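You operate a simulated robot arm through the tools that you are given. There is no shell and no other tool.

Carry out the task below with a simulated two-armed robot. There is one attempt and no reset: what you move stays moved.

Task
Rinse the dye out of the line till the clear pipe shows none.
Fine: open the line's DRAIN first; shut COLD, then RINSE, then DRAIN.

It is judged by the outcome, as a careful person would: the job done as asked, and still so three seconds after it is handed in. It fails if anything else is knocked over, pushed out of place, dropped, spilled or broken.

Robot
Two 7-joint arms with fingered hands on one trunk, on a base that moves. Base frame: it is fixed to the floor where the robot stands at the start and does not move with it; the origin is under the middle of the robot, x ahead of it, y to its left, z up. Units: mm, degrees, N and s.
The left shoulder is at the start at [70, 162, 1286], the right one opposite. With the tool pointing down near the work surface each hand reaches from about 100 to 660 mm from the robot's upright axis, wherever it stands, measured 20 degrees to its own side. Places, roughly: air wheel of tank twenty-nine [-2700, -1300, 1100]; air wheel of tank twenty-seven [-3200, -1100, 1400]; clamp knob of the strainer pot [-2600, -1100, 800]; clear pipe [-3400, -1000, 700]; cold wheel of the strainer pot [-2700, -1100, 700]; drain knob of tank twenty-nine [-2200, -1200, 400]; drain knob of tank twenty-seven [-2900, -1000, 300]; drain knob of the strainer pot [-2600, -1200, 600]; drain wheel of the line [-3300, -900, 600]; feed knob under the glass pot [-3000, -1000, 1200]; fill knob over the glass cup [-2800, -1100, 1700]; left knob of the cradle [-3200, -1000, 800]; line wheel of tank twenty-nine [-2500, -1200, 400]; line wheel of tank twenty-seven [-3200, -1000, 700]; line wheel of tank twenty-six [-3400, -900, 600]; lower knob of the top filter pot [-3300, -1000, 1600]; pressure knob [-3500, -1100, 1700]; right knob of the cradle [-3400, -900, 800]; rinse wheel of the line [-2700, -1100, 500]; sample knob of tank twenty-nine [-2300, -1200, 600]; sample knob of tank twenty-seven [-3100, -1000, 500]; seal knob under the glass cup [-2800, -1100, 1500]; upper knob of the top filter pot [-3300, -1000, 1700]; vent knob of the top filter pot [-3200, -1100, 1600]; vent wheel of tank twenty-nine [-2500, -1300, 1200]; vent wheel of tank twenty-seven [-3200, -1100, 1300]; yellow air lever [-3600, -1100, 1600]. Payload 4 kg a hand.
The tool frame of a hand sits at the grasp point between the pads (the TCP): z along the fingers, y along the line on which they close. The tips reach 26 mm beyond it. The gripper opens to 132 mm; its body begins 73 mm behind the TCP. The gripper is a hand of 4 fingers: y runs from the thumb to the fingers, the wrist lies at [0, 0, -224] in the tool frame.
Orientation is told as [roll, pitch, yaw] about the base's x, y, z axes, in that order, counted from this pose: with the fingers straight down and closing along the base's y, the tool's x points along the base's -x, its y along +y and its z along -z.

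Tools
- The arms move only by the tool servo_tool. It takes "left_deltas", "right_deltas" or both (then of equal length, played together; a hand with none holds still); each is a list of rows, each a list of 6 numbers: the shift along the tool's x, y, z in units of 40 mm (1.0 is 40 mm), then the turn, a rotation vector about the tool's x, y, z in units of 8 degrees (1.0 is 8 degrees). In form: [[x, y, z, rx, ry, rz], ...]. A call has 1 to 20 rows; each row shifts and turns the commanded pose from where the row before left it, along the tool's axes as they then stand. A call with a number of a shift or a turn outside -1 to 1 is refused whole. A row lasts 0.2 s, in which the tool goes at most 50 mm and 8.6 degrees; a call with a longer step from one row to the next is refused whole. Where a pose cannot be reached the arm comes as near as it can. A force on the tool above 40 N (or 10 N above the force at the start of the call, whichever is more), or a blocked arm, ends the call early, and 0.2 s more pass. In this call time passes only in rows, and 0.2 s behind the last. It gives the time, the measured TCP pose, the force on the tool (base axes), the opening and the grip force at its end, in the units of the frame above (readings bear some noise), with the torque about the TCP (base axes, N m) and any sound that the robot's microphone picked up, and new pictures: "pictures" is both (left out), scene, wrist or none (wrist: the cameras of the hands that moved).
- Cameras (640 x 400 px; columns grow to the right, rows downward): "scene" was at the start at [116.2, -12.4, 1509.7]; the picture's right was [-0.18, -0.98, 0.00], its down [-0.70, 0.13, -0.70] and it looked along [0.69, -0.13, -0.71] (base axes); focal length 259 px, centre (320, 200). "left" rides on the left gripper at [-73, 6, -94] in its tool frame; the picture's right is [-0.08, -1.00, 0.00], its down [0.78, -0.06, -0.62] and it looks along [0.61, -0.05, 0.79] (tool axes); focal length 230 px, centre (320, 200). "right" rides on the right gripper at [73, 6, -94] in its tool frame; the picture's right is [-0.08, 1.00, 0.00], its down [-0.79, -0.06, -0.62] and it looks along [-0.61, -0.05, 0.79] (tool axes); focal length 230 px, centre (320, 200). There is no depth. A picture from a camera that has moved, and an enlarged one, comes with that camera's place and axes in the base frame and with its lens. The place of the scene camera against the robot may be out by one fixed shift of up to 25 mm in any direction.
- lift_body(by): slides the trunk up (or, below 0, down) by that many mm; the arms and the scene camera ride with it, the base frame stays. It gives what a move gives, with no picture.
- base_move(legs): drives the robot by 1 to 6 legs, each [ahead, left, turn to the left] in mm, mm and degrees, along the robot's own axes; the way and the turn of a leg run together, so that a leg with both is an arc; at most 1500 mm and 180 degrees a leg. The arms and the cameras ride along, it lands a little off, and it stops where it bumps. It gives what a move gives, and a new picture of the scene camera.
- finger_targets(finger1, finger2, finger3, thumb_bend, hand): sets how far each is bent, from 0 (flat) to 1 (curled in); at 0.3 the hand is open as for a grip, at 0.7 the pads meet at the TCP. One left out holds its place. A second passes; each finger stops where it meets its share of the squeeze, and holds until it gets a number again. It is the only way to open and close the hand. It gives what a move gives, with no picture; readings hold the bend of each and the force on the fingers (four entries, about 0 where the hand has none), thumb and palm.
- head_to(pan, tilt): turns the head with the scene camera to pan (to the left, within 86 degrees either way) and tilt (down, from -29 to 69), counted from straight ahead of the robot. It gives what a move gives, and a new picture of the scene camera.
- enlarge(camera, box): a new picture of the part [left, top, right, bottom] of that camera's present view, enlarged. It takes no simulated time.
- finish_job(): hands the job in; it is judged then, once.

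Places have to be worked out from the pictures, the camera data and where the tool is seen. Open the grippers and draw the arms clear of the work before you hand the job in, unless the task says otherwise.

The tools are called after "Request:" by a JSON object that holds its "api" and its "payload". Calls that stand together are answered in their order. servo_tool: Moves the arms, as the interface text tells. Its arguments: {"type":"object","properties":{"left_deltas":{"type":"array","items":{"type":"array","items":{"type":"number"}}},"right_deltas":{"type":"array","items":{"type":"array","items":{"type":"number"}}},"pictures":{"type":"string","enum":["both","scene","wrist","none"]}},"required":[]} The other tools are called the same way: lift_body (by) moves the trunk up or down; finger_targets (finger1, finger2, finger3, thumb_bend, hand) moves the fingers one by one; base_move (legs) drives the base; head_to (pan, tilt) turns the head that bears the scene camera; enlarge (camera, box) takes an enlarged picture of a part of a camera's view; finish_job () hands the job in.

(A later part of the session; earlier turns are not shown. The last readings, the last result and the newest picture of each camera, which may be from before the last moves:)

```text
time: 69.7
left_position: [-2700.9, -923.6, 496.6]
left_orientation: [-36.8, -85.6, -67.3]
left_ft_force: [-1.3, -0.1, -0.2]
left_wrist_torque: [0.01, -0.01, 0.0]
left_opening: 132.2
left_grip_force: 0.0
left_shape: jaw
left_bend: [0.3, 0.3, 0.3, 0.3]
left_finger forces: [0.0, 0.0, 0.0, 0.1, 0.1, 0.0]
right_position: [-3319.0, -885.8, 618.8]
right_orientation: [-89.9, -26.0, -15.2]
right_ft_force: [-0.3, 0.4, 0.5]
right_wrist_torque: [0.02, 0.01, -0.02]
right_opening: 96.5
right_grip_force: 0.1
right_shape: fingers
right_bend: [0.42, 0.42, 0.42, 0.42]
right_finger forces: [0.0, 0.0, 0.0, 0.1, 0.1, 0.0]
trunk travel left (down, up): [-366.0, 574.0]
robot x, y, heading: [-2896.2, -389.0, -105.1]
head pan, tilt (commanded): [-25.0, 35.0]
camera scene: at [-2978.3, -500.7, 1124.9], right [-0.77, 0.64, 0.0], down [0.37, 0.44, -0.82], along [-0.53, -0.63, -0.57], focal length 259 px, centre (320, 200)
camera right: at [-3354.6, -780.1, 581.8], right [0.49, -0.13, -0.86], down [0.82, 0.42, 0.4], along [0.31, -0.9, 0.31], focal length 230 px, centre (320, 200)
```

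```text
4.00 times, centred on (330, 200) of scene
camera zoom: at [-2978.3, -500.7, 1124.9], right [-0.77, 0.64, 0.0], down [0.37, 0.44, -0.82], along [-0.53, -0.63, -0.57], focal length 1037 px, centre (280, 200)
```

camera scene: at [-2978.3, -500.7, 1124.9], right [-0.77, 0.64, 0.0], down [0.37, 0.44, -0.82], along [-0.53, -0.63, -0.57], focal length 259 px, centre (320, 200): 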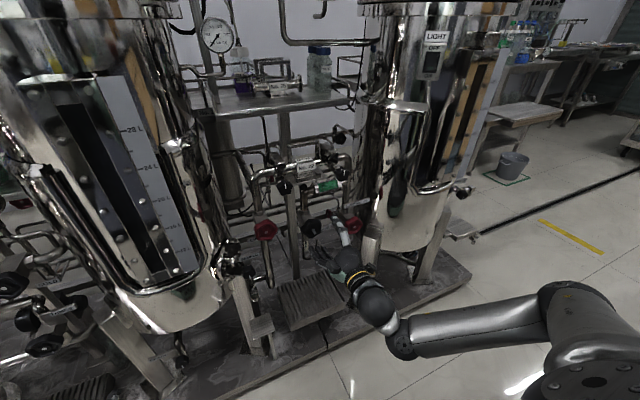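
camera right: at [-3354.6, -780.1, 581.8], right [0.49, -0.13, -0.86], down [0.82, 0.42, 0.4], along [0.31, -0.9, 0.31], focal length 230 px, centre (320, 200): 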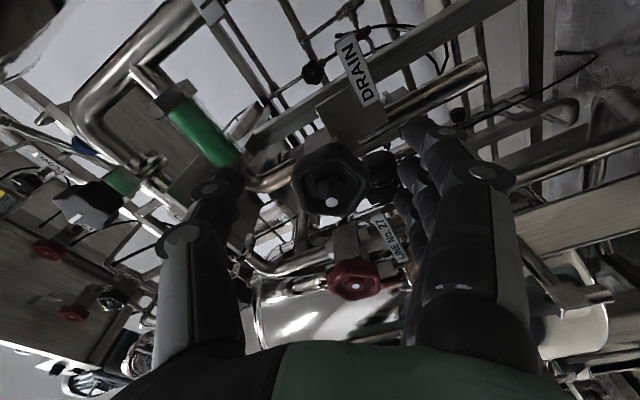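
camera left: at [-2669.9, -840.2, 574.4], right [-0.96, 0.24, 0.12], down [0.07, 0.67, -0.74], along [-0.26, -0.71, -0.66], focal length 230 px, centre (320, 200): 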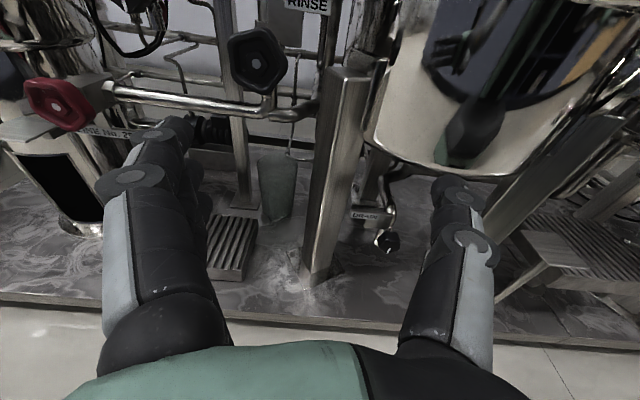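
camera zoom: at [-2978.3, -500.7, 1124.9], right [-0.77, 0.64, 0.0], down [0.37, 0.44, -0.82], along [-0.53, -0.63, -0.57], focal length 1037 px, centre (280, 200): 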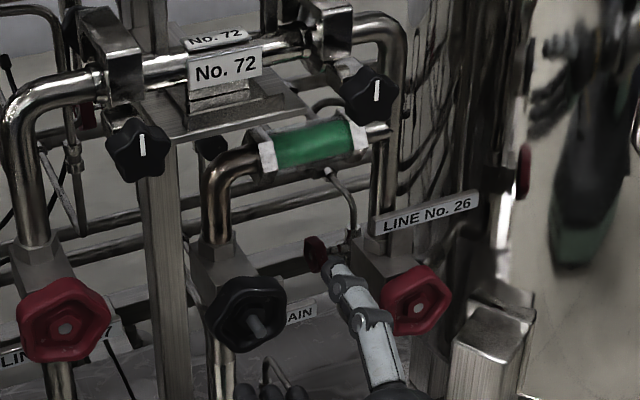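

The thumb is fairly near the LINE 26 wheel, so I first pull back and recentre to the left before rolling the rest of the way.

Request:
{"api": "servo_tool", "payload": {"right_deltas": [[-0.3, 0.15, -0.6, 0, 0, 0], [-0.33, 0.15, -0.6, 0, 0, 0], [0, 0, 0, 0, 0, 1], [0, 0, 0, 0, 0, 1], [0, 0, 0, 0, 0, 1], [0, 0, 0, 0, 0, 1]], "pictures": "both"}}

Request:
{"api": "enlarge", "payload": {"camera": "scene", "box": [250, 150, 410, 250]}}

```text
time: 71.1
left_position: [-2700.5, -922.6, 496.4]
left_orientation: [-36.8, -85.4, -67.4]
left_ft_force: [0.0, -0.1, 0.1]
left_wrist_torque: [0.05, 0.02, 0.01]
left_opening: 131.8
left_grip_force: 0.0
left_shape: jaw
left_bend: [0.3, 0.3, 0.3, 0.3]
left_finger forces: [0.0, 0.1, 0.1, 0.0, 0.0, 0.0]
right_position: [-3279.0, -845.4, 619.8]
right_orientation: [-90.1, -57.9, -15.1]
right_ft_force: [-0.2, 0.0, -0.9]
right_wrist_torque: [0.0, 0.01, 0.02]
right_opening: 96.6
right_grip_force: 0.1
right_shape: fingers
right_bend: [0.42, 0.42, 0.42, 0.42]
right_finger forces: [0.0, 0.0, 0.0, 0.1, 0.0, 0.0]
trunk travel left (down, up): [-366.0, 574.0]
robot x, y, heading: [-2896.0, -388.3, -105.0]
head pan, tilt (commanded): [-25.0, 35.0]
camera scene: at [-2978.3, -500.7, 1124.9], right [-0.77, 0.64, 0.0], down [0.37, 0.44, -0.82], along [-0.53, -0.63, -0.57], focal length 259 px, centre (320, 200)
camera right: at [-3286.9, -748.4, 553.7], right [0.86, -0.23, -0.46], down [0.51, 0.5, 0.7], along [0.07, -0.83, 0.55], focal length 230 px, centre (320, 200)
```

scene: 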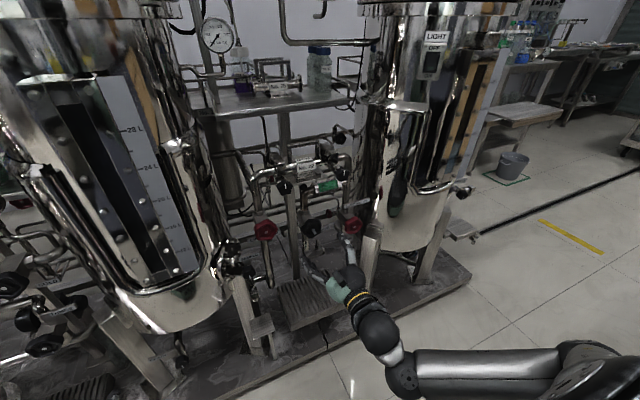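
right: 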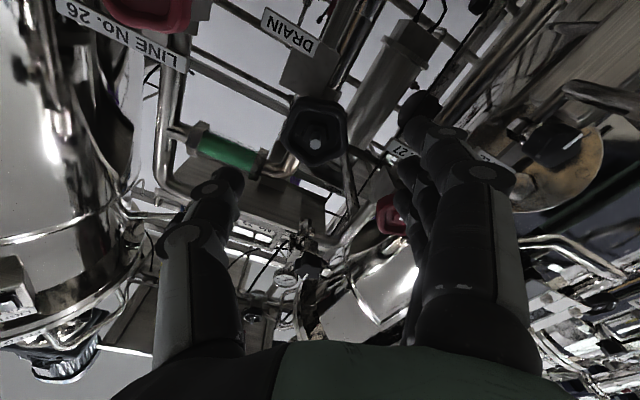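

```text
4.00 times, centred on (330, 200) of scene
camera zoom: at [-2978.3, -500.7, 1124.9], right [-0.77, 0.64, 0.0], down [0.37, 0.44, -0.82], along [-0.53, -0.63, -0.57], focal length 1037 px, centre (280, 200)
```

zoom: 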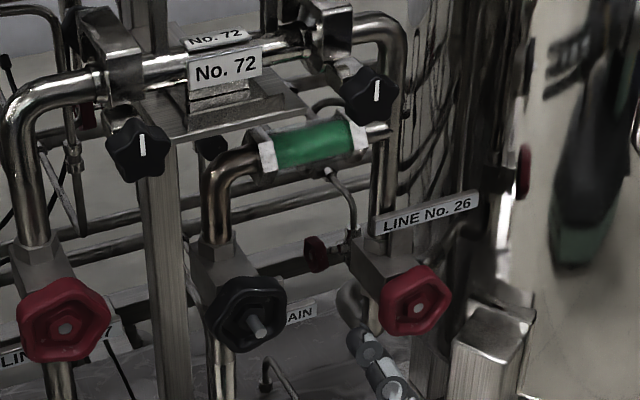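

DRAIN is partly open (about 175°), with the spindle protruding. To be sure it's fully open I roll back to +56° and take another stroke.

Request:
{"api": "servo_tool", "payload": {"right_deltas": [[0, 0, 0, 0, 0, 1], [0, 0, 0, 0, 0, 1], [0, 0, 0, 0, 0, 1], [0, 0, 0, 0, 0, 1], [0, 0, 0, 0, 0, 1], [0, 0, 0, 0, 0, 1], [0, 0, 0, 0, 0, 1], [0, 0, 0, 0, 0, 1], [0, 0, 0, 0, 0, 1], [0, 0, 0, 0, 0, 1], [0, 0, 0, 0, 0, 1]], "pictures": "wrist"}}

```text
time: 73.5
left_position: [-2701.5, -923.6, 496.6]
left_orientation: [-36.9, -85.5, -67.3]
left_ft_force: [-0.1, -0.4, -0.4]
left_wrist_torque: [-0.02, 0.01, 0.01]
left_opening: 131.8
left_grip_force: 0.1
left_shape: jaw
left_bend: [0.3, 0.3, 0.3, 0.3]
left_finger forces: [0.1, 0.0, 0.0, 0.1, 0.1, 0.0]
right_position: [-3278.9, -847.4, 620.8]
right_orientation: [90.1, -34.0, 164.8]
right_ft_force: [-0.4, 0.3, 0.2]
right_wrist_torque: [-0.01, -0.01, 0.0]
right_opening: 96.8
right_grip_force: 0.0
right_shape: fingers
right_bend: [0.42, 0.42, 0.42, 0.42]
right_finger forces: [0.1, 0.1, 0.0, 0.0, 0.0, 0.0]
trunk travel left (down, up): [-366.0, 574.0]
robot x, y, heading: [-2895.9, -387.5, -104.6]
head pan, tilt (commanded): [-25.0, 35.0]
camera right: at [-3193.3, -774.5, 583.4], right [0.48, -0.13, 0.87], down [-0.5, 0.77, 0.39], along [-0.72, -0.62, 0.3], focal length 230 px, centre (320, 200)
```

right: 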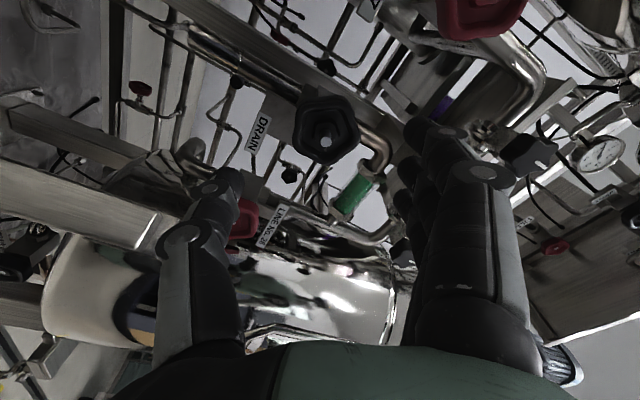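

Back at the +56° start and centred; I advance onto the wheel again and grip.

Request:
{"api": "servo_tool", "payload": {"right_deltas": [[-0.02, 0.03, 0.5, 0, 0, 0], [-0.02, 0.03, 0.5, 0, 0, 0], [0, 0, 0.5, 0, 0, 0], [0, 0, 0.5, 0, 0, 0], [0, 0, 0.35, 0, 0, 0]], "pictures": "wrist"}}

Request:
{"api": "finger_targets", "payload": {"hand": "right", "finger1": 0.72, "finger2": 0.72, "finger3": 0.72, "thumb_bend": 0.72}}

Request:
{"api": "servo_tool", "payload": {"right_deltas": [[0, 0, 0, 0, 0, -1], [0, 0, 0, 0, 0, -1], [0, 0, 0, 0, 0, -1], [0, 0, 0, 0, 0, -1], [0, 0, 0, 0, 0, -1], [0, 0, 0, 0, 0, -1]], "pictures": "wrist"}}

```text
time: 74.7
left_position: [-2701.5, -923.1, 495.4]
left_orientation: [-36.9, -85.6, -67.4]
left_ft_force: [-0.2, -0.6, -1.1]
left_wrist_torque: [0.01, -0.01, 0.0]
left_opening: 131.7
left_grip_force: 0.1
left_shape: jaw
left_bend: [0.3, 0.3, 0.3, 0.3]
left_finger forces: [0.0, 0.0, 0.0, 0.0, 0.0, 0.0]
right_position: [-3304.5, -939.0, 620.7]
right_orientation: [90.0, -34.1, 164.8]
right_ft_force: [0.8, 0.3, -0.1]
right_wrist_torque: [-0.02, -0.03, -0.01]
right_opening: 96.4
right_grip_force: 0.1
right_shape: fingers
right_bend: [0.42, 0.42, 0.42, 0.42]
right_finger forces: [0.0, 0.0, 0.0, 0.1, 0.0, 0.1]
trunk travel left (down, up): [-366.0, 574.0]
robot x, y, heading: [-2894.5, -386.7, -105.1]
head pan, tilt (commanded): [-25.0, 35.0]
camera right: at [-3218.7, -866.0, 584.9], right [0.48, -0.13, 0.87], down [-0.5, 0.77, 0.39], along [-0.72, -0.62, 0.31], focal length 230 px, centre (320, 200)
```

right: 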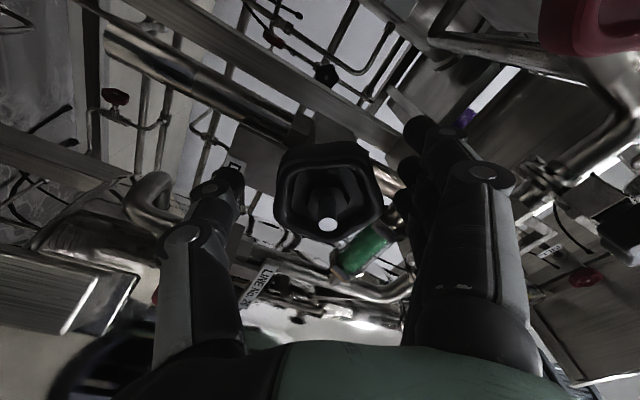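

```text
time: 75.7
left_position: [-2701.0, -924.2, 495.6]
left_orientation: [-37.0, -85.5, -67.2]
left_ft_force: [0.1, -0.1, -0.5]
left_wrist_torque: [0.01, 0.0, 0.03]
left_opening: 131.8
left_grip_force: 0.0
left_shape: jaw
left_bend: [0.3, 0.3, 0.3, 0.3]
left_finger forces: [0.0, 0.0, 0.1, 0.0, 0.0, 0.1]
right_position: [-3304.0, -939.0, 622.8]
right_orientation: [90.2, -34.1, 164.8]
right_ft_force: [1.2, -17.0, 6.5]
right_wrist_torque: [-0.03, -0.09, -0.01]
right_opening: 44.2
right_grip_force: 26.8
right_shape: fingers
right_bend: [0.62, 0.55, 0.6, 0.62]
right_finger forces: [10.3, 10.9, 11.2, 0.1, 21.5, 0.0]
trunk travel left (down, up): [-366.0, 574.0]
robot x, y, heading: [-2894.5, -388.4, -105.0]
head pan, tilt (commanded): [-25.0, 35.0]
```

```text
time: 76.7
left_position: [-2702.6, -925.2, 495.3]
left_orientation: [-37.0, -85.5, -67.1]
left_ft_force: [0.2, -0.5, 0.3]
left_wrist_torque: [-0.04, 0.01, 0.01]
left_opening: 131.9
left_grip_force: 0.1
left_shape: jaw
left_bend: [0.3, 0.3, 0.3, 0.3]
left_finger forces: [0.1, 0.1, 0.0, 0.0, 0.0, 0.0]
right_position: [-3308.8, -938.0, 628.8]
right_orientation: [92.3, -62.3, 162.5]
right_ft_force: [-2.0, -8.3, 5.1]
right_wrist_torque: [-0.03, -0.68, -0.16]
right_opening: 50.8
right_grip_force: 28.9
right_shape: fingers
right_bend: [0.59, 0.56, 0.63, 0.63]
right_finger forces: [12.7, 9.4, 14.8, 0.1, 20.3, 0.1]
trunk travel left (down, up): [-366.0, 574.0]
robot x, y, heading: [-2896.3, -388.4, -104.7]
head pan, tilt (commanded): [-25.0, 35.0]
stopped in row 4 (right hand): the force on the tool passed its limit at 41 N (the readings are from after the stop); the commanded pose is now the measured one
camera right: at [-3246.2, -861.1, 565.9], right [0.82, -0.22, 0.53], down [-0.23, 0.72, 0.65], along [-0.53, -0.66, 0.54], focal length 230 px, centre (320, 200)
```

right: 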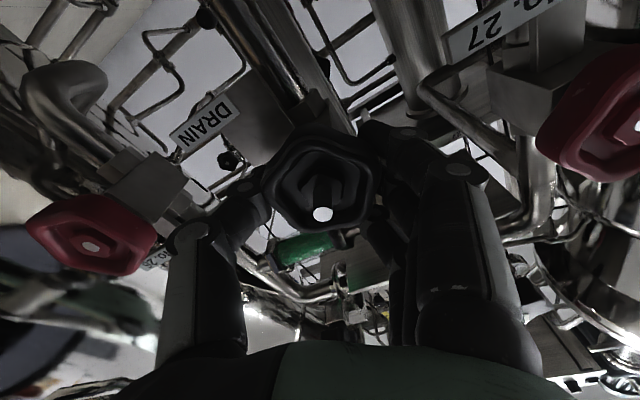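

It met firm resistance (41 N) after 28°, which is the end stop: DRAIN is fully open after about half a turn. I release and back the right hand off, leaving it on standby.

Request:
{"api": "finger_targets", "payload": {"hand": "right", "finger1": 0.42, "finger2": 0.42, "finger3": 0.42, "thumb_bend": 0.42}}

Request:
{"api": "servo_tool", "payload": {"right_deltas": [[0, 0, -0.5, 0, 0, 0], [0, 0, -0.5, 0, 0, 0], [0, 0, -0.5, 0, 0, 0], [0, 0, -0.5, 0, 0, 0], [0, 0, -0.5, 0, 0, 0]], "pictures": "both"}}

Request:
{"api": "enlarge", "payload": {"camera": "scene", "box": [250, 150, 410, 250]}}

```text
time: 77.7
left_position: [-2702.8, -924.4, 496.4]
left_orientation: [-36.8, -85.5, -67.3]
left_ft_force: [-0.6, 0.3, 0.7]
left_wrist_torque: [0.02, -0.01, 0.0]
left_opening: 131.9
left_grip_force: 0.1
left_shape: jaw
left_bend: [0.3, 0.3, 0.3, 0.3]
left_finger forces: [0.1, 0.0, 0.0, 0.0, 0.1, 0.0]
right_position: [-3308.0, -938.5, 628.3]
right_orientation: [91.8, -62.3, 162.9]
right_ft_force: [-0.3, -0.8, 0.2]
right_wrist_torque: [0.0, -0.05, 0.0]
right_opening: 96.2
right_grip_force: 0.0
right_shape: fingers
right_bend: [0.42, 0.42, 0.42, 0.42]
right_finger forces: [0.0, 0.0, 0.1, 0.0, 0.0, 0.0]
trunk travel left (down, up): [-366.0, 574.0]
robot x, y, heading: [-2897.1, -387.5, -105.1]
head pan, tilt (commanded): [-25.0, 35.0]
```

```text
time: 78.8
left_position: [-2701.3, -924.2, 496.1]
left_orientation: [-36.9, -85.6, -67.3]
left_ft_force: [-0.2, -0.8, -0.7]
left_wrist_torque: [0.0, -0.03, -0.01]
left_opening: 131.7
left_grip_force: 0.0
left_shape: jaw
left_bend: [0.3, 0.3, 0.3, 0.3]
left_finger forces: [0.0, 0.1, 0.1, 0.0, 0.1, 0.1]
right_position: [-3281.1, -840.4, 625.6]
right_orientation: [91.8, -62.4, 162.7]
right_ft_force: [-0.5, 0.3, 0.1]
right_wrist_torque: [-0.02, 0.01, -0.01]
right_opening: 96.2
right_grip_force: 0.0
right_shape: fingers
right_bend: [0.42, 0.42, 0.42, 0.42]
right_finger forces: [0.1, 0.0, 0.1, 0.1, 0.1, 0.0]
trunk travel left (down, up): [-366.0, 574.0]
robot x, y, heading: [-2897.7, -386.3, -105.2]
head pan, tilt (commanded): [-25.0, 35.0]
camera scene: at [-2978.6, -500.6, 1124.9], right [-0.77, 0.64, 0.0], down [0.37, 0.44, -0.82], along [-0.53, -0.63, -0.57], focal length 259 px, centre (320, 200)
camera right: at [-3218.8, -762.7, 563.4], right [0.82, -0.22, 0.53], down [-0.23, 0.72, 0.66], along [-0.52, -0.66, 0.53], focal length 230 px, centre (320, 200)
```

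scene: 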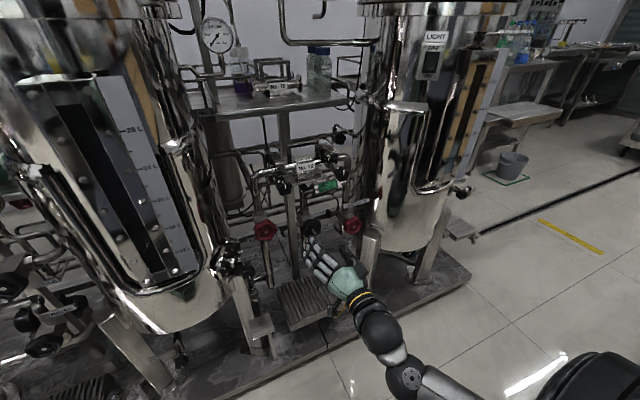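
right: 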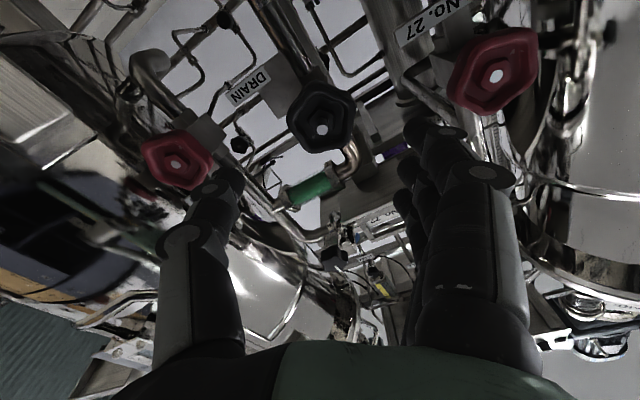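

```text
4.00 times, centred on (330, 200) of scene
camera zoom: at [-2978.6, -500.6, 1124.9], right [-0.77, 0.64, 0.0], down [0.37, 0.44, -0.82], along [-0.53, -0.63, -0.57], focal length 1037 px, centre (280, 200)
```

zoom: 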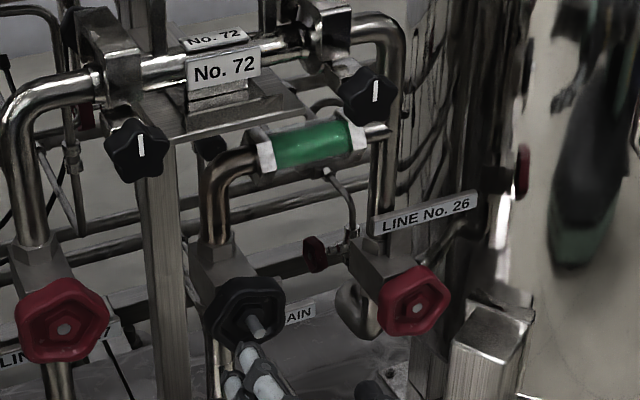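

DRAIN stands open. Now I look left at the strainer pot group to check clamp, drain knob and piping before opening RINSE and COLD.

Request:
{"api": "head_to", "payload": {"pan": 28, "tilt": 38}}

Request:
{"api": "enlarge", "payload": {"camera": "scene", "box": [220, 120, 420, 245]}}

Request:
{"api": "enlarge", "payload": {"camera": "left", "box": [0, 0, 340, 212]}}

```text
time: 80.1
left_position: [-2701.4, -922.7, 496.2]
left_orientation: [-36.9, -85.5, -67.4]
left_ft_force: [0.6, 0.3, 0.0]
left_wrist_torque: [-0.01, 0.01, 0.0]
left_opening: 131.9
left_grip_force: 0.1
left_shape: jaw
left_bend: [0.3, 0.3, 0.3, 0.3]
left_finger forces: [0.1, 0.1, 0.1, 0.1, 0.0, 0.0]
right_position: [-3281.1, -841.1, 627.0]
right_orientation: [91.8, -62.3, 162.9]
right_ft_force: [0.2, -0.3, -0.9]
right_wrist_torque: [0.03, 0.02, 0.01]
right_opening: 96.3
right_grip_force: 0.0
right_shape: fingers
right_bend: [0.42, 0.42, 0.42, 0.42]
right_finger forces: [0.1, 0.1, 0.1, 0.1, 0.0, 0.1]
trunk travel left (down, up): [-366.0, 574.0]
robot x, y, heading: [-2897.5, -385.2, -105.0]
head pan, tilt (commanded): [28.0, 38.0]
camera scene: at [-2902.8, -517.5, 1120.3], right [-0.97, -0.22, 0.0], down [-0.14, 0.6, -0.79], along [0.18, -0.77, -0.62], focal length 259 px, centre (320, 200)
```

scene: 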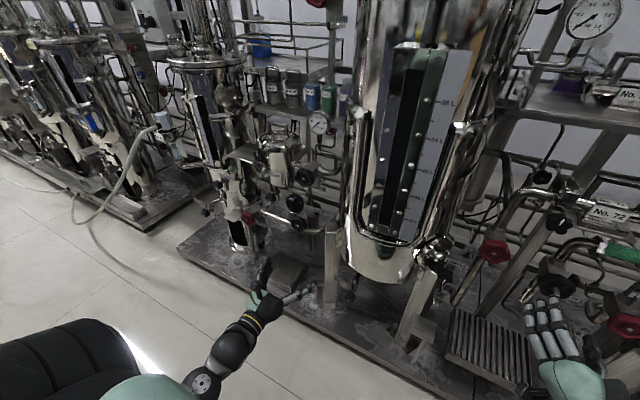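

```text
3.20 times, centred on (320, 182) of scene
camera zoom: at [-2902.8, -517.5, 1120.3], right [-0.97, -0.22, 0.0], down [-0.14, 0.6, -0.79], along [0.18, -0.77, -0.62], focal length 830 px, centre (320, 256)
```

zoom: 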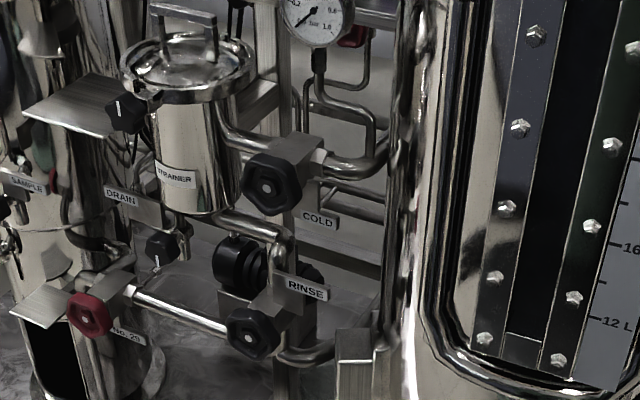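

```text
1.88 times, centred on (170, 106) of left
camera zoom: at [-2670.6, -840.5, 574.4], right [-0.96, 0.24, 0.12], down [0.07, 0.67, -0.74], along [-0.26, -0.71, -0.66], focal length 433 px, centre (602, 377)
```

zoom: 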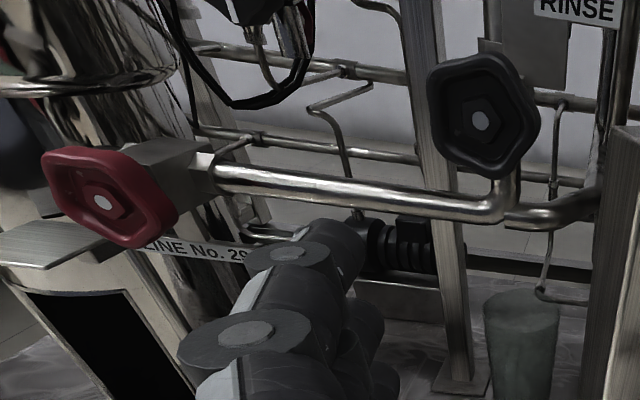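

The path is COLD → strainer pot → RINSE → line. I check the strainer's clamp and drain knobs more closely, along with the strainer's lid.

Request:
{"api": "enlarge", "payload": {"camera": "scene", "box": [240, 140, 300, 210]}}

Request:
{"api": "enlarge", "payload": {"camera": "scene", "box": [150, 130, 270, 260]}}

Request:
{"api": "enlarge", "payload": {"camera": "scene", "box": [390, 170, 640, 330]}}

```text
5.71 times, centred on (270, 175) of scene
camera zoom: at [-2902.8, -517.5, 1120.3], right [-0.97, -0.22, 0.0], down [-0.14, 0.6, -0.79], along [0.18, -0.77, -0.62], focal length 1481 px, centre (606, 343)
```

zoom: 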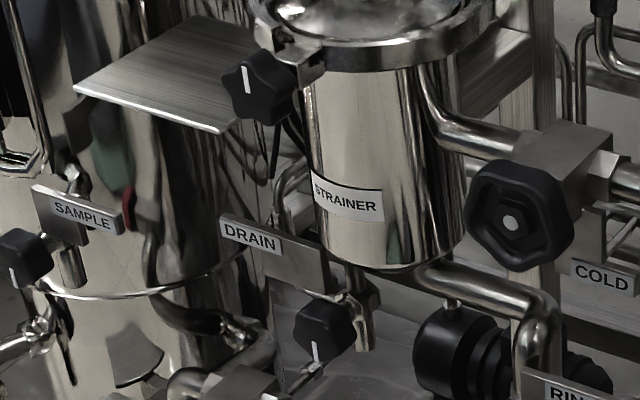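

```text
3.08 times, centred on (210, 195) of scene
camera zoom: at [-2902.8, -517.5, 1120.3], right [-0.97, -0.22, 0.0], down [-0.14, 0.6, -0.79], along [0.18, -0.77, -0.62], focal length 798 px, centre (658, 215)
```

zoom: 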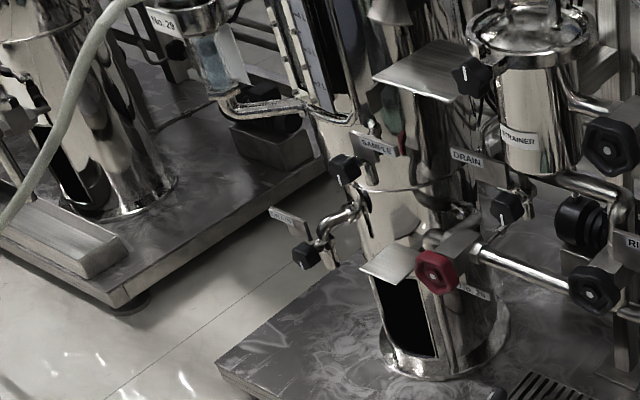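

```text
2.50 times, centred on (515, 250) of scene
camera zoom: at [-2902.8, -517.5, 1120.3], right [-0.97, -0.22, 0.0], down [-0.14, 0.6, -0.79], along [0.18, -0.77, -0.62], focal length 648 px, centre (-168, 75)
```

zoom: 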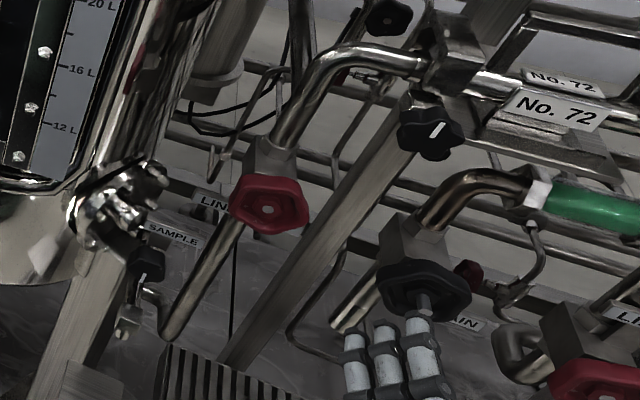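

All clamp knobs point up and drain/sample knobs point down alike, and COLD, RINSE and the LINE wheels have flush spindles (shut). RINSE hub works out to about (-2679, -1129, 511); I narrow the left hand, square it up, shift it left in front of RINSE and roll it +56°.

Request:
{"api": "finger_targets", "payload": {"hand": "left", "finger1": 0.42, "finger2": 0.42, "finger3": 0.42, "thumb_bend": 0.42}}

Request:
{"api": "servo_tool", "payload": {"left_deltas": [[0, 0.94, 0, 0.05, -0.23, 0.16], [-0.38, 0.94, 0, 0.04, -0.22, 0.15]], "pictures": "both"}}

```text
time: 81.1
left_position: [-2701.6, -924.1, 496.3]
left_orientation: [-36.8, -85.5, -67.4]
left_ft_force: [-0.1, 0.1, 0.3]
left_wrist_torque: [0.01, -0.02, -0.01]
left_opening: 98.1
left_grip_force: 0.0
left_shape: fingers
left_bend: [0.42, 0.42, 0.42, 0.42]
left_finger forces: [0.1, 0.0, 0.0, 0.0, 0.0, 0.0]
right_position: [-3281.6, -841.1, 626.7]
right_orientation: [91.7, -62.5, 162.9]
right_ft_force: [-1.0, 0.4, 0.4]
right_wrist_torque: [-0.01, -0.04, -0.02]
right_opening: 96.6
right_grip_force: 0.1
right_shape: fingers
right_bend: [0.42, 0.42, 0.42, 0.42]
right_finger forces: [0.0, 0.0, 0.1, 0.0, 0.0, 0.1]
trunk travel left (down, up): [-366.0, 574.0]
robot x, y, heading: [-2898.5, -384.3, -105.1]
head pan, tilt (commanded): [28.0, 38.0]
```

```text
time: 81.7
left_position: [-2628.9, -944.6, 510.0]
left_orientation: [-101.3, -89.7, -3.5]
left_ft_force: [0.1, -0.2, 1.0]
left_wrist_torque: [0.0, 0.0, -0.02]
left_opening: 97.9
left_grip_force: 0.0
left_shape: fingers
left_bend: [0.42, 0.42, 0.42, 0.42]
left_finger forces: [0.0, 0.0, 0.0, 0.0, 0.0, 0.1]
right_position: [-3280.6, -840.8, 627.6]
right_orientation: [91.8, -62.4, 162.9]
right_ft_force: [-0.7, -0.1, 0.0]
right_wrist_torque: [0.04, 0.03, -0.01]
right_opening: 96.5
right_grip_force: 0.0
right_shape: fingers
right_bend: [0.42, 0.42, 0.42, 0.42]
right_finger forces: [0.1, 0.0, 0.1, 0.0, 0.0, 0.0]
trunk travel left (down, up): [-366.0, 574.0]
robot x, y, heading: [-2895.3, -387.7, -105.0]
head pan, tilt (commanded): [28.0, 38.0]
camera scene: at [-2902.5, -517.6, 1120.3], right [-0.97, -0.22, 0.0], down [-0.14, 0.6, -0.79], along [0.18, -0.77, -0.62], focal length 259 px, centre (320, 200)
camera left: at [-2598.3, -856.1, 582.1], right [-0.96, 0.26, 0.08], down [0.1, 0.61, -0.79], along [-0.25, -0.75, -0.61], focal length 230 px, centre (320, 200)
```

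scene: 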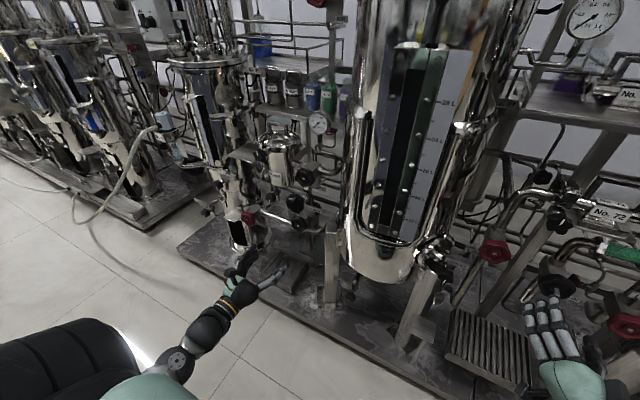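
left: 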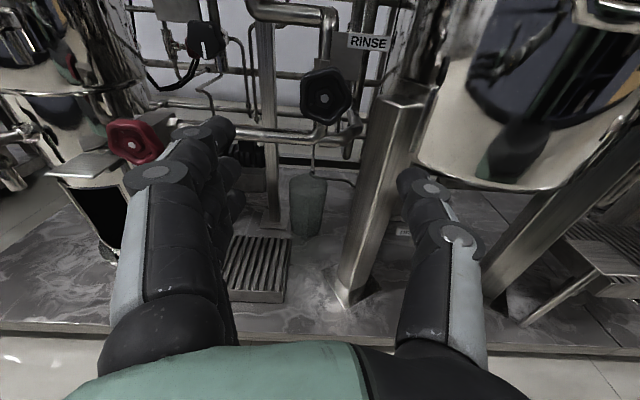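

The left hand is aligned with RINSE about 180 mm ahead. There's a tank leg just to the right of the wheel, so I zoom in to check clearance.

Request:
{"api": "enlarge", "payload": {"camera": "left", "box": [220, 0, 460, 150]}}

Request:
{"api": "enlarge", "payload": {"camera": "scene", "box": [220, 160, 380, 260]}}

```text
2.67 times, centred on (340, 75) of left
camera zoom: at [-2598.3, -856.1, 582.1], right [-0.96, 0.26, 0.08], down [0.1, 0.61, -0.79], along [-0.25, -0.75, -0.61], focal length 614 px, centre (267, 533)
```

zoom: 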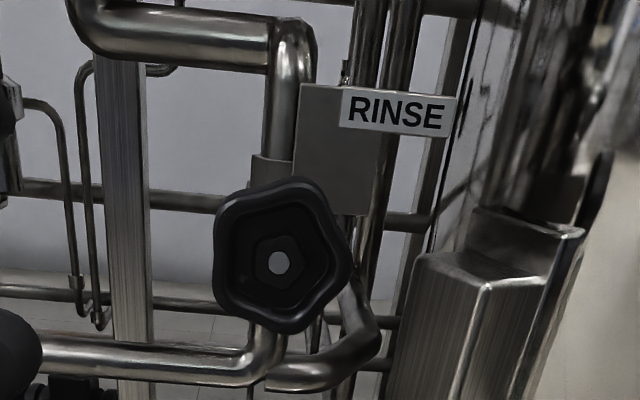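

```text
4.00 times, centred on (300, 210) of scene
camera zoom: at [-2902.5, -517.6, 1120.3], right [-0.97, -0.22, 0.0], down [-0.14, 0.6, -0.79], along [0.18, -0.77, -0.62], focal length 1037 px, centre (400, 160)
```

zoom: 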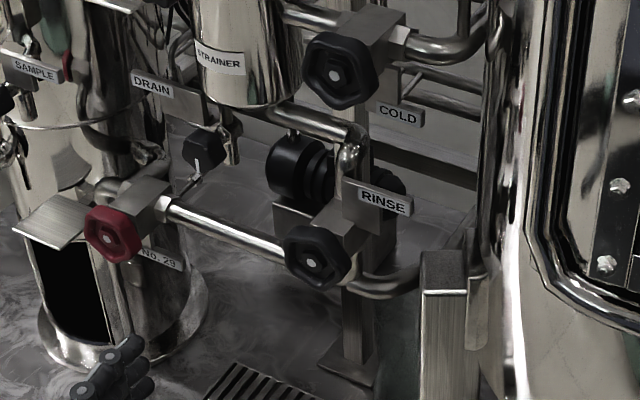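

The leg's near corner is about 94 mm to the right and slightly behind the wheel plane, so the narrowed hand will clear. I roll the left hand clockwise (mirror of the right arm, it should allow a larger positive roll) while still clear of the wheel.

Request:
{"api": "servo_tool", "payload": {"left_deltas": [[0, 0, 0, 0, 0, 1], [0, 0, 0, 0, 0, 1], [0, 0, 0, 0, 0, 1], [0, 0, 0, 0, 0, 1], [0, 0, 0, 0, 0, 1], [0, 0, 0, 0, 0, 1], [0, 0, 0, 0, 0, 1], [0, 0, 0, 0, 0, 1], [0, 0, 0, 0, 0, 1], [0, 0, 0, 0, 0, 1], [0, 0, 0, 0, 0, 1]], "pictures": "both"}}

```text
time: 84.1
left_position: [-2628.3, -943.7, 508.8]
left_orientation: [90.1, -2.1, 165.0]
left_ft_force: [-0.2, 0.3, -0.4]
left_wrist_torque: [0.02, 0.01, -0.03]
left_opening: 97.6
left_grip_force: 0.0
left_shape: fingers
left_bend: [0.42, 0.42, 0.42, 0.42]
left_finger forces: [0.0, 0.0, 0.0, 0.0, 0.1, 0.0]
right_position: [-3282.1, -841.1, 626.9]
right_orientation: [91.7, -62.5, 162.9]
right_ft_force: [-0.8, -0.3, 0.2]
right_wrist_torque: [0.01, 0.01, -0.04]
right_opening: 96.4
right_grip_force: 0.0
right_shape: fingers
right_bend: [0.42, 0.42, 0.42, 0.42]
right_finger forces: [0.1, 0.0, 0.1, 0.1, 0.1, 0.0]
trunk travel left (down, up): [-366.0, 574.0]
robot x, y, heading: [-2895.9, -385.2, -105.1]
head pan, tilt (commanded): [28.0, 38.0]
camera scene: at [-2902.7, -517.5, 1120.3], right [-0.97, -0.22, 0.0], down [-0.14, 0.6, -0.79], along [0.18, -0.77, -0.62], focal length 259 px, centre (320, 200)
camera left: at [-2674.6, -834.5, 516.7], right [-0.11, 0.03, -0.99], down [0.91, 0.39, -0.09], along [0.39, -0.92, -0.07], focal length 230 px, centre (320, 200)
```

scene: 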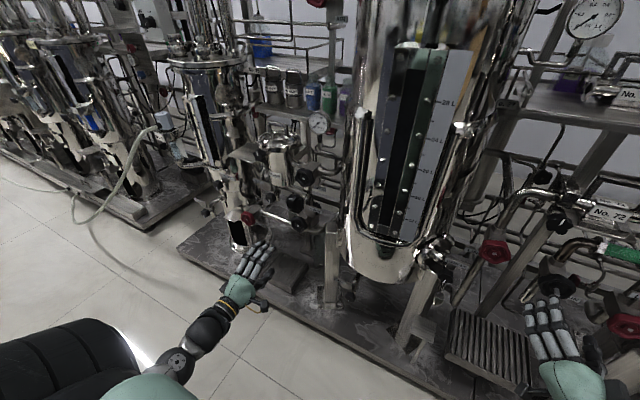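
left: 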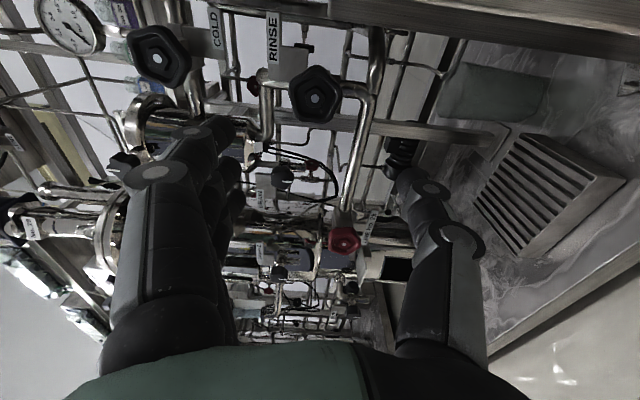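

Roll of +88° reached. RINSE re-measures to about (-2678, -1123, 514.5); I advance 145 mm while nudging up 6 mm, then check centring.

Request:
{"api": "servo_tool", "payload": {"left_deltas": [[-0.02, 0.07, 0.7, 0, 0, 0], [-0.02, 0.07, 0.7, 0, 0, 0], [0, 0, 0.7, 0, 0, 0], [0, 0, 0.7, 0, 0, 0], [0, 0, 0.7, 0, 0, 0]], "pictures": "both"}}

Request:
{"api": "enlarge", "payload": {"camera": "scene", "box": [220, 160, 380, 260]}}

```text
time: 85.3
left_position: [-2666.6, -1078.9, 514.9]
left_orientation: [90.0, -2.1, 165.0]
left_ft_force: [0.3, -0.9, 0.8]
left_wrist_torque: [-0.01, -0.02, 0.01]
left_opening: 97.6
left_grip_force: 0.1
left_shape: fingers
left_bend: [0.42, 0.42, 0.42, 0.42]
left_finger forces: [0.0, 0.0, 0.1, 0.0, 0.0, 0.0]
right_position: [-3281.0, -841.5, 626.2]
right_orientation: [91.8, -62.4, 163.0]
right_ft_force: [0.6, 0.8, -0.4]
right_wrist_torque: [0.01, -0.01, 0.01]
right_opening: 96.5
right_grip_force: 0.1
right_shape: fingers
right_bend: [0.42, 0.42, 0.42, 0.42]
right_finger forces: [0.1, 0.0, 0.1, 0.0, 0.0, 0.0]
trunk travel left (down, up): [-366.0, 574.0]
robot x, y, heading: [-2896.5, -389.0, -105.2]
head pan, tilt (commanded): [28.0, 38.0]
camera scene: at [-2902.8, -517.7, 1120.3], right [-0.97, -0.22, 0.0], down [-0.14, 0.6, -0.79], along [0.18, -0.77, -0.62], focal length 259 px, centre (320, 200)
camera left: at [-2712.5, -971.2, 521.9], right [-0.11, 0.03, -0.99], down [0.91, 0.39, -0.09], along [0.39, -0.92, -0.07], focal length 230 px, centre (320, 200)
```

scene: 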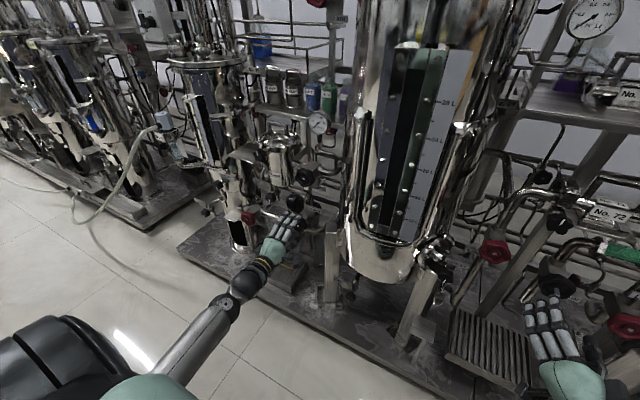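
left: 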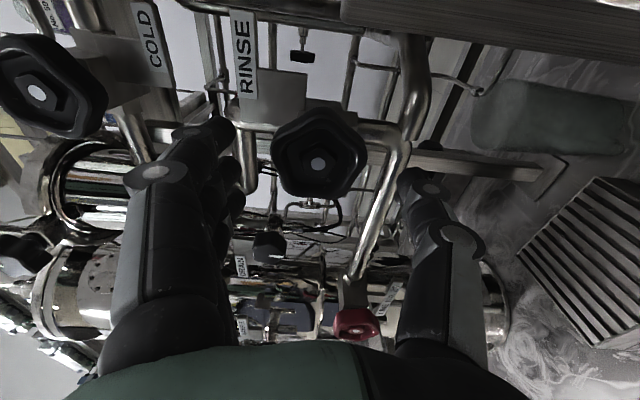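

```text
4.00 times, centred on (300, 210) of scene
camera zoom: at [-2902.8, -517.7, 1120.3], right [-0.97, -0.22, 0.0], down [-0.14, 0.6, -0.79], along [0.18, -0.77, -0.62], focal length 1037 px, centre (400, 160)
```

zoom: 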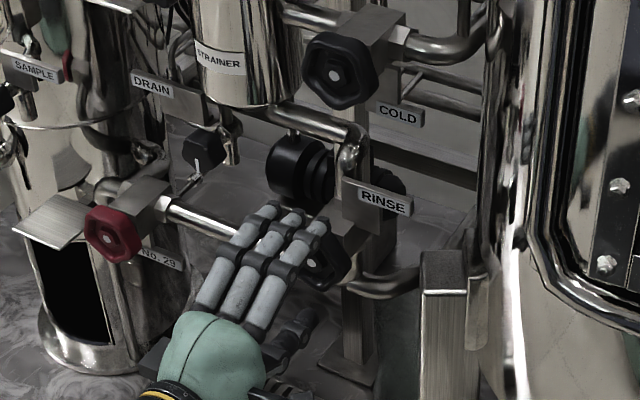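

RINSE hub is centred, about 39 mm ahead. I advance onto it and grip.

Request:
{"api": "servo_tool", "payload": {"left_deltas": [[0, 0, 0.5, 0, 0, 0], [0, 0, 0.48, 0, 0, 0]], "pictures": "wrist"}}

Request:
{"api": "finger_targets", "payload": {"hand": "left", "finger1": 0.72, "finger2": 0.72, "finger3": 0.72, "thumb_bend": 0.72}}

Request:
{"api": "enlarge", "payload": {"camera": "left", "box": [160, 60, 480, 260]}}

```text
time: 85.9
left_position: [-2676.8, -1116.4, 511.9]
left_orientation: [90.0, -2.3, 165.1]
left_ft_force: [0.5, -0.4, 0.5]
left_wrist_torque: [0.03, 0.03, -0.02]
left_opening: 97.8
left_grip_force: 0.1
left_shape: fingers
left_bend: [0.42, 0.42, 0.42, 0.42]
left_finger forces: [0.1, 0.0, 0.0, 0.0, 0.0, 0.0]
right_position: [-3281.1, -841.1, 625.9]
right_orientation: [91.6, -62.4, 163.0]
right_ft_force: [-0.4, 0.5, -0.1]
right_wrist_torque: [0.0, -0.03, 0.0]
right_opening: 96.4
right_grip_force: 0.0
right_shape: fingers
right_bend: [0.42, 0.42, 0.42, 0.42]
right_finger forces: [0.1, 0.1, 0.0, 0.0, 0.0, 0.0]
trunk travel left (down, up): [-366.0, 574.0]
robot x, y, heading: [-2895.1, -388.1, -105.3]
head pan, tilt (commanded): [28.0, 38.0]
camera left: at [-2722.4, -1007.9, 521.5], right [-0.11, 0.03, -0.99], down [0.91, 0.39, -0.09], along [0.39, -0.92, -0.07], focal length 230 px, centre (320, 200)
```

left: 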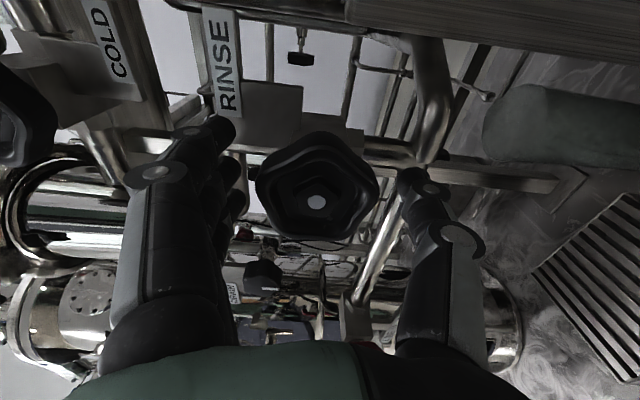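

```text
time: 86.9
left_position: [-2677.1, -1118.7, 514.0]
left_orientation: [90.1, -2.2, 165.2]
left_ft_force: [-1.4, -19.0, 4.5]
left_wrist_torque: [0.09, -0.01, -0.02]
left_opening: 43.9
left_grip_force: 28.7
left_shape: fingers
left_bend: [0.63, 0.61, 0.66, 0.62]
left_finger forces: [9.6, 12.6, 10.2, 0.0, 24.4, 0.1]
right_position: [-3281.2, -841.6, 625.1]
right_orientation: [91.6, -62.4, 163.0]
right_ft_force: [-0.8, 0.3, 0.2]
right_wrist_torque: [0.03, 0.0, -0.01]
right_opening: 96.5
right_grip_force: 0.1
right_shape: fingers
right_bend: [0.42, 0.42, 0.42, 0.42]
right_finger forces: [0.0, 0.1, 0.0, 0.0, 0.1, 0.1]
trunk travel left (down, up): [-366.0, 574.0]
robot x, y, heading: [-2895.5, -390.7, -105.4]
head pan, tilt (commanded): [28.0, 38.0]
```

```text
2.00 times, centred on (320, 160) of left
camera zoom: at [-2722.6, -1008.9, 522.4], right [-0.11, 0.03, -0.99], down [0.91, 0.39, -0.09], along [0.39, -0.92, -0.07], focal length 460 px, centre (320, 280)
```

zoom: 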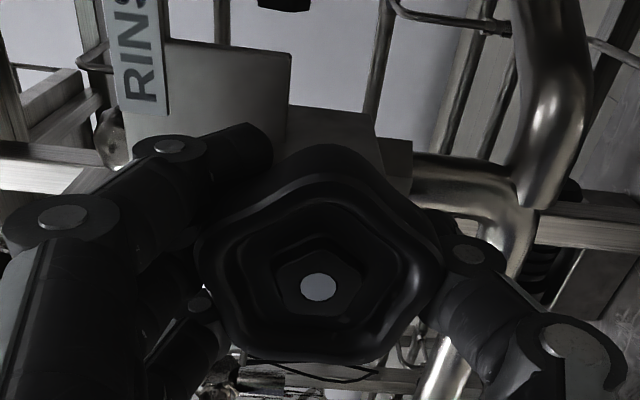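

Firm grip on RINSE (28.7 N, all fingers loaded). I turn it counter-clockwise 72°.

Request:
{"api": "servo_tool", "payload": {"left_deltas": [[0, 0, 0, 0, 0, -1], [0, 0, 0, 0, 0, -1], [0, 0, 0, 0, 0, -1], [0, 0, 0, 0, 0, -1], [0, 0, 0, 0, 0, -1], [0, 0, 0, 0, 0, -1], [0, 0, 0, 0, 0, -1], [0, 0, 0, 0, 0, -1], [0, 0, 0, 0, 0, -1]], "pictures": "wrist"}}

```text
time: 88.9
left_position: [-2678.3, -1117.0, 513.3]
left_orientation: [89.6, -74.4, 165.4]
left_ft_force: [-11.3, -25.2, -2.2]
left_wrist_torque: [0.08, -0.14, -0.25]
left_opening: 43.2
left_grip_force: 29.3
left_shape: fingers
left_bend: [0.64, 0.62, 0.66, 0.62]
left_finger forces: [11.4, 10.1, 9.4, 0.1, 27.3, 0.0]
right_position: [-3281.8, -842.0, 625.5]
right_orientation: [91.5, -62.3, 163.1]
right_ft_force: [1.2, 0.1, 0.7]
right_wrist_torque: [0.0, -0.01, -0.01]
right_opening: 96.1
right_grip_force: 0.0
right_shape: fingers
right_bend: [0.42, 0.42, 0.42, 0.42]
right_finger forces: [0.1, 0.0, 0.1, 0.0, 0.1, 0.1]
trunk travel left (down, up): [-366.0, 574.0]
robot x, y, heading: [-2895.9, -386.6, -104.9]
head pan, tilt (commanded): [28.0, 38.0]
camera left: at [-2667.3, -1023.2, 584.4], right [-0.95, 0.26, -0.19], down [0.31, 0.56, -0.77], along [-0.09, -0.79, -0.61], focal length 230 px, centre (320, 200)
```

left: 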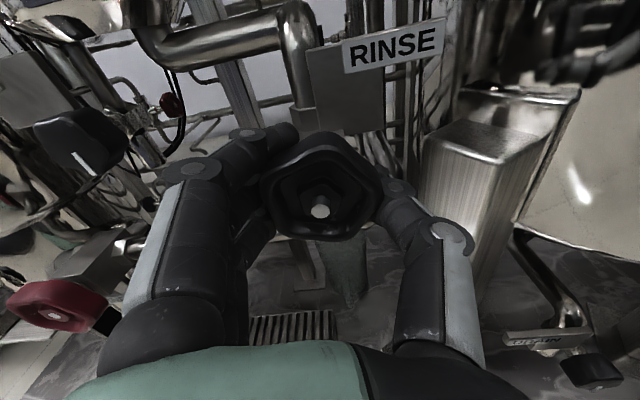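

RINSE's spindle is rising. I continue the turn, watching clearance to the leg.

Request:
{"api": "servo_tool", "payload": {"left_deltas": [[0, 0, 0, 0, 0, -1], [0, 0, 0, 0, 0, -1], [0, 0, 0, 0, 0, -1], [0, 0, 0, 0, 0, -1], [0, 0, 0, 0, 0, -1], [0, 0, 0, 0, 0, -1]], "pictures": "both"}}

Request:
{"api": "enlarge", "payload": {"camera": "scene", "box": [220, 160, 380, 260]}}

```text
time: 90.3
left_position: [-2679.0, -1117.2, 514.4]
left_orientation: [-89.6, -57.7, -15.4]
left_ft_force: [-18.2, -17.5, -5.9]
left_wrist_torque: [-0.16, -0.24, -0.19]
left_opening: 42.7
left_grip_force: 31.4
left_shape: fingers
left_bend: [0.65, 0.62, 0.66, 0.62]
left_finger forces: [7.6, 14.0, 10.6, 0.0, 30.4, 0.0]
right_position: [-3282.5, -841.7, 625.1]
right_orientation: [91.4, -62.3, 163.1]
right_ft_force: [0.2, 0.5, 0.1]
right_wrist_torque: [-0.04, 0.04, -0.02]
right_opening: 96.3
right_grip_force: 0.0
right_shape: fingers
right_bend: [0.42, 0.42, 0.42, 0.42]
right_finger forces: [0.0, 0.0, 0.0, 0.0, 0.0, 0.1]
trunk travel left (down, up): [-366.0, 574.0]
robot x, y, heading: [-2893.7, -390.3, -105.0]
head pan, tilt (commanded): [28.0, 38.0]
camera scene: at [-2903.9, -519.4, 1120.0], right [-0.97, -0.22, 0.0], down [-0.14, 0.6, -0.79], along [0.18, -0.77, -0.62], focal length 259 px, centre (320, 200)
camera left: at [-2612.0, -1038.3, 571.6], right [-0.77, 0.21, 0.6], down [-0.29, 0.72, -0.63], along [-0.56, -0.66, -0.5], focal length 230 px, centre (320, 200)
```

scene: 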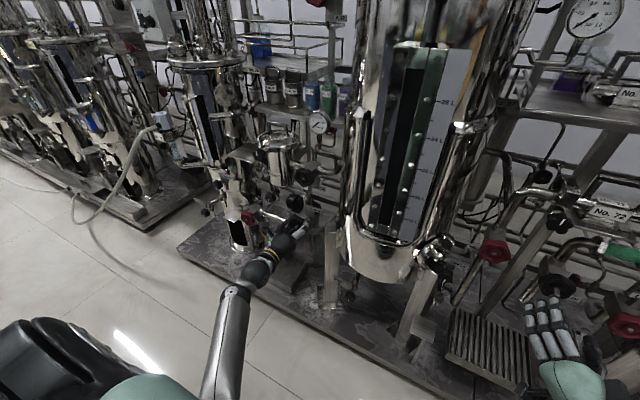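
left: 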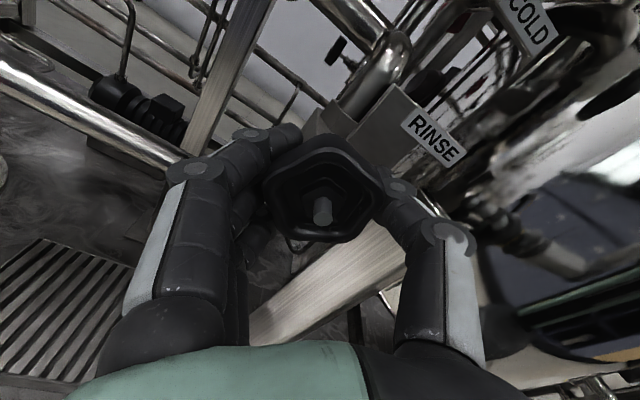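

```text
4.00 times, centred on (300, 210) of scene
camera zoom: at [-2903.9, -519.4, 1120.0], right [-0.97, -0.22, 0.0], down [-0.14, 0.6, -0.79], along [0.18, -0.77, -0.62], focal length 1037 px, centre (400, 160)
```

zoom: 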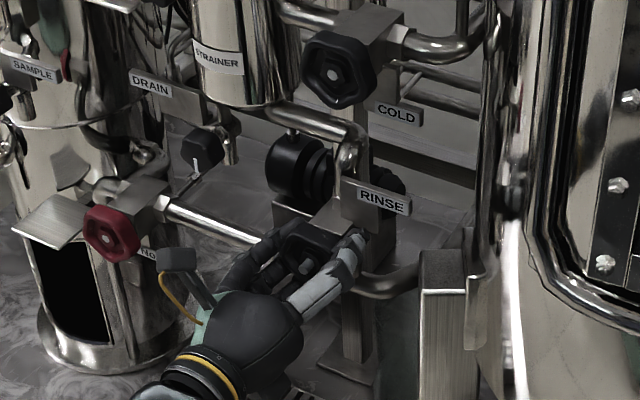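

RINSE is about 120° open with the spindle clearly out. I take three more small steps.

Request:
{"api": "servo_tool", "payload": {"left_deltas": [[0, 0, 0, 0, 0, -1], [0, 0, 0, 0, 0, -1], [0, 0, 0, 0, 0, -1]], "pictures": "wrist"}}

```text
time: 91.1
left_position: [-2678.9, -1115.9, 514.1]
left_orientation: [-90.0, -33.8, -15.2]
left_ft_force: [-21.6, -10.9, -6.6]
left_wrist_torque: [-0.13, -0.11, -0.22]
left_opening: 41.9
left_grip_force: 26.9
left_shape: fingers
left_bend: [0.66, 0.62, 0.66, 0.62]
left_finger forces: [7.2, 8.0, 12.8, 0.1, 27.1, 0.0]
right_position: [-3282.4, -842.0, 625.0]
right_orientation: [91.5, -62.2, 163.2]
right_ft_force: [0.3, 0.1, 0.9]
right_wrist_torque: [-0.02, -0.01, -0.01]
right_opening: 96.6
right_grip_force: 0.2
right_shape: fingers
right_bend: [0.42, 0.42, 0.42, 0.42]
right_finger forces: [0.1, 0.1, 0.1, 0.0, 0.0, 0.1]
trunk travel left (down, up): [-366.0, 574.0]
robot x, y, heading: [-2894.5, -385.7, -105.1]
head pan, tilt (commanded): [28.0, 38.0]
camera left: at [-2593.0, -1043.7, 549.2], right [-0.47, 0.13, 0.87], down [-0.5, 0.78, -0.38], along [-0.73, -0.62, -0.3], focal length 230 px, centre (320, 200)
```

left: 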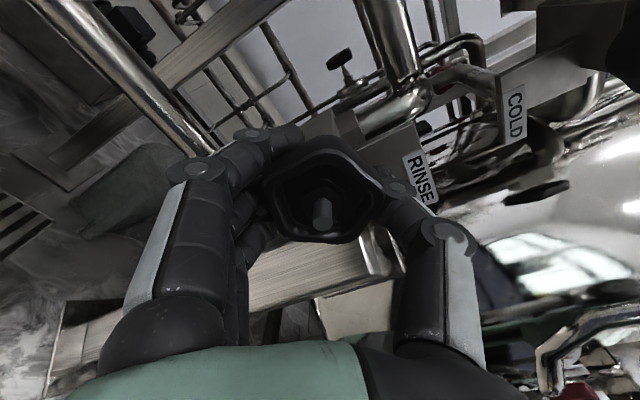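

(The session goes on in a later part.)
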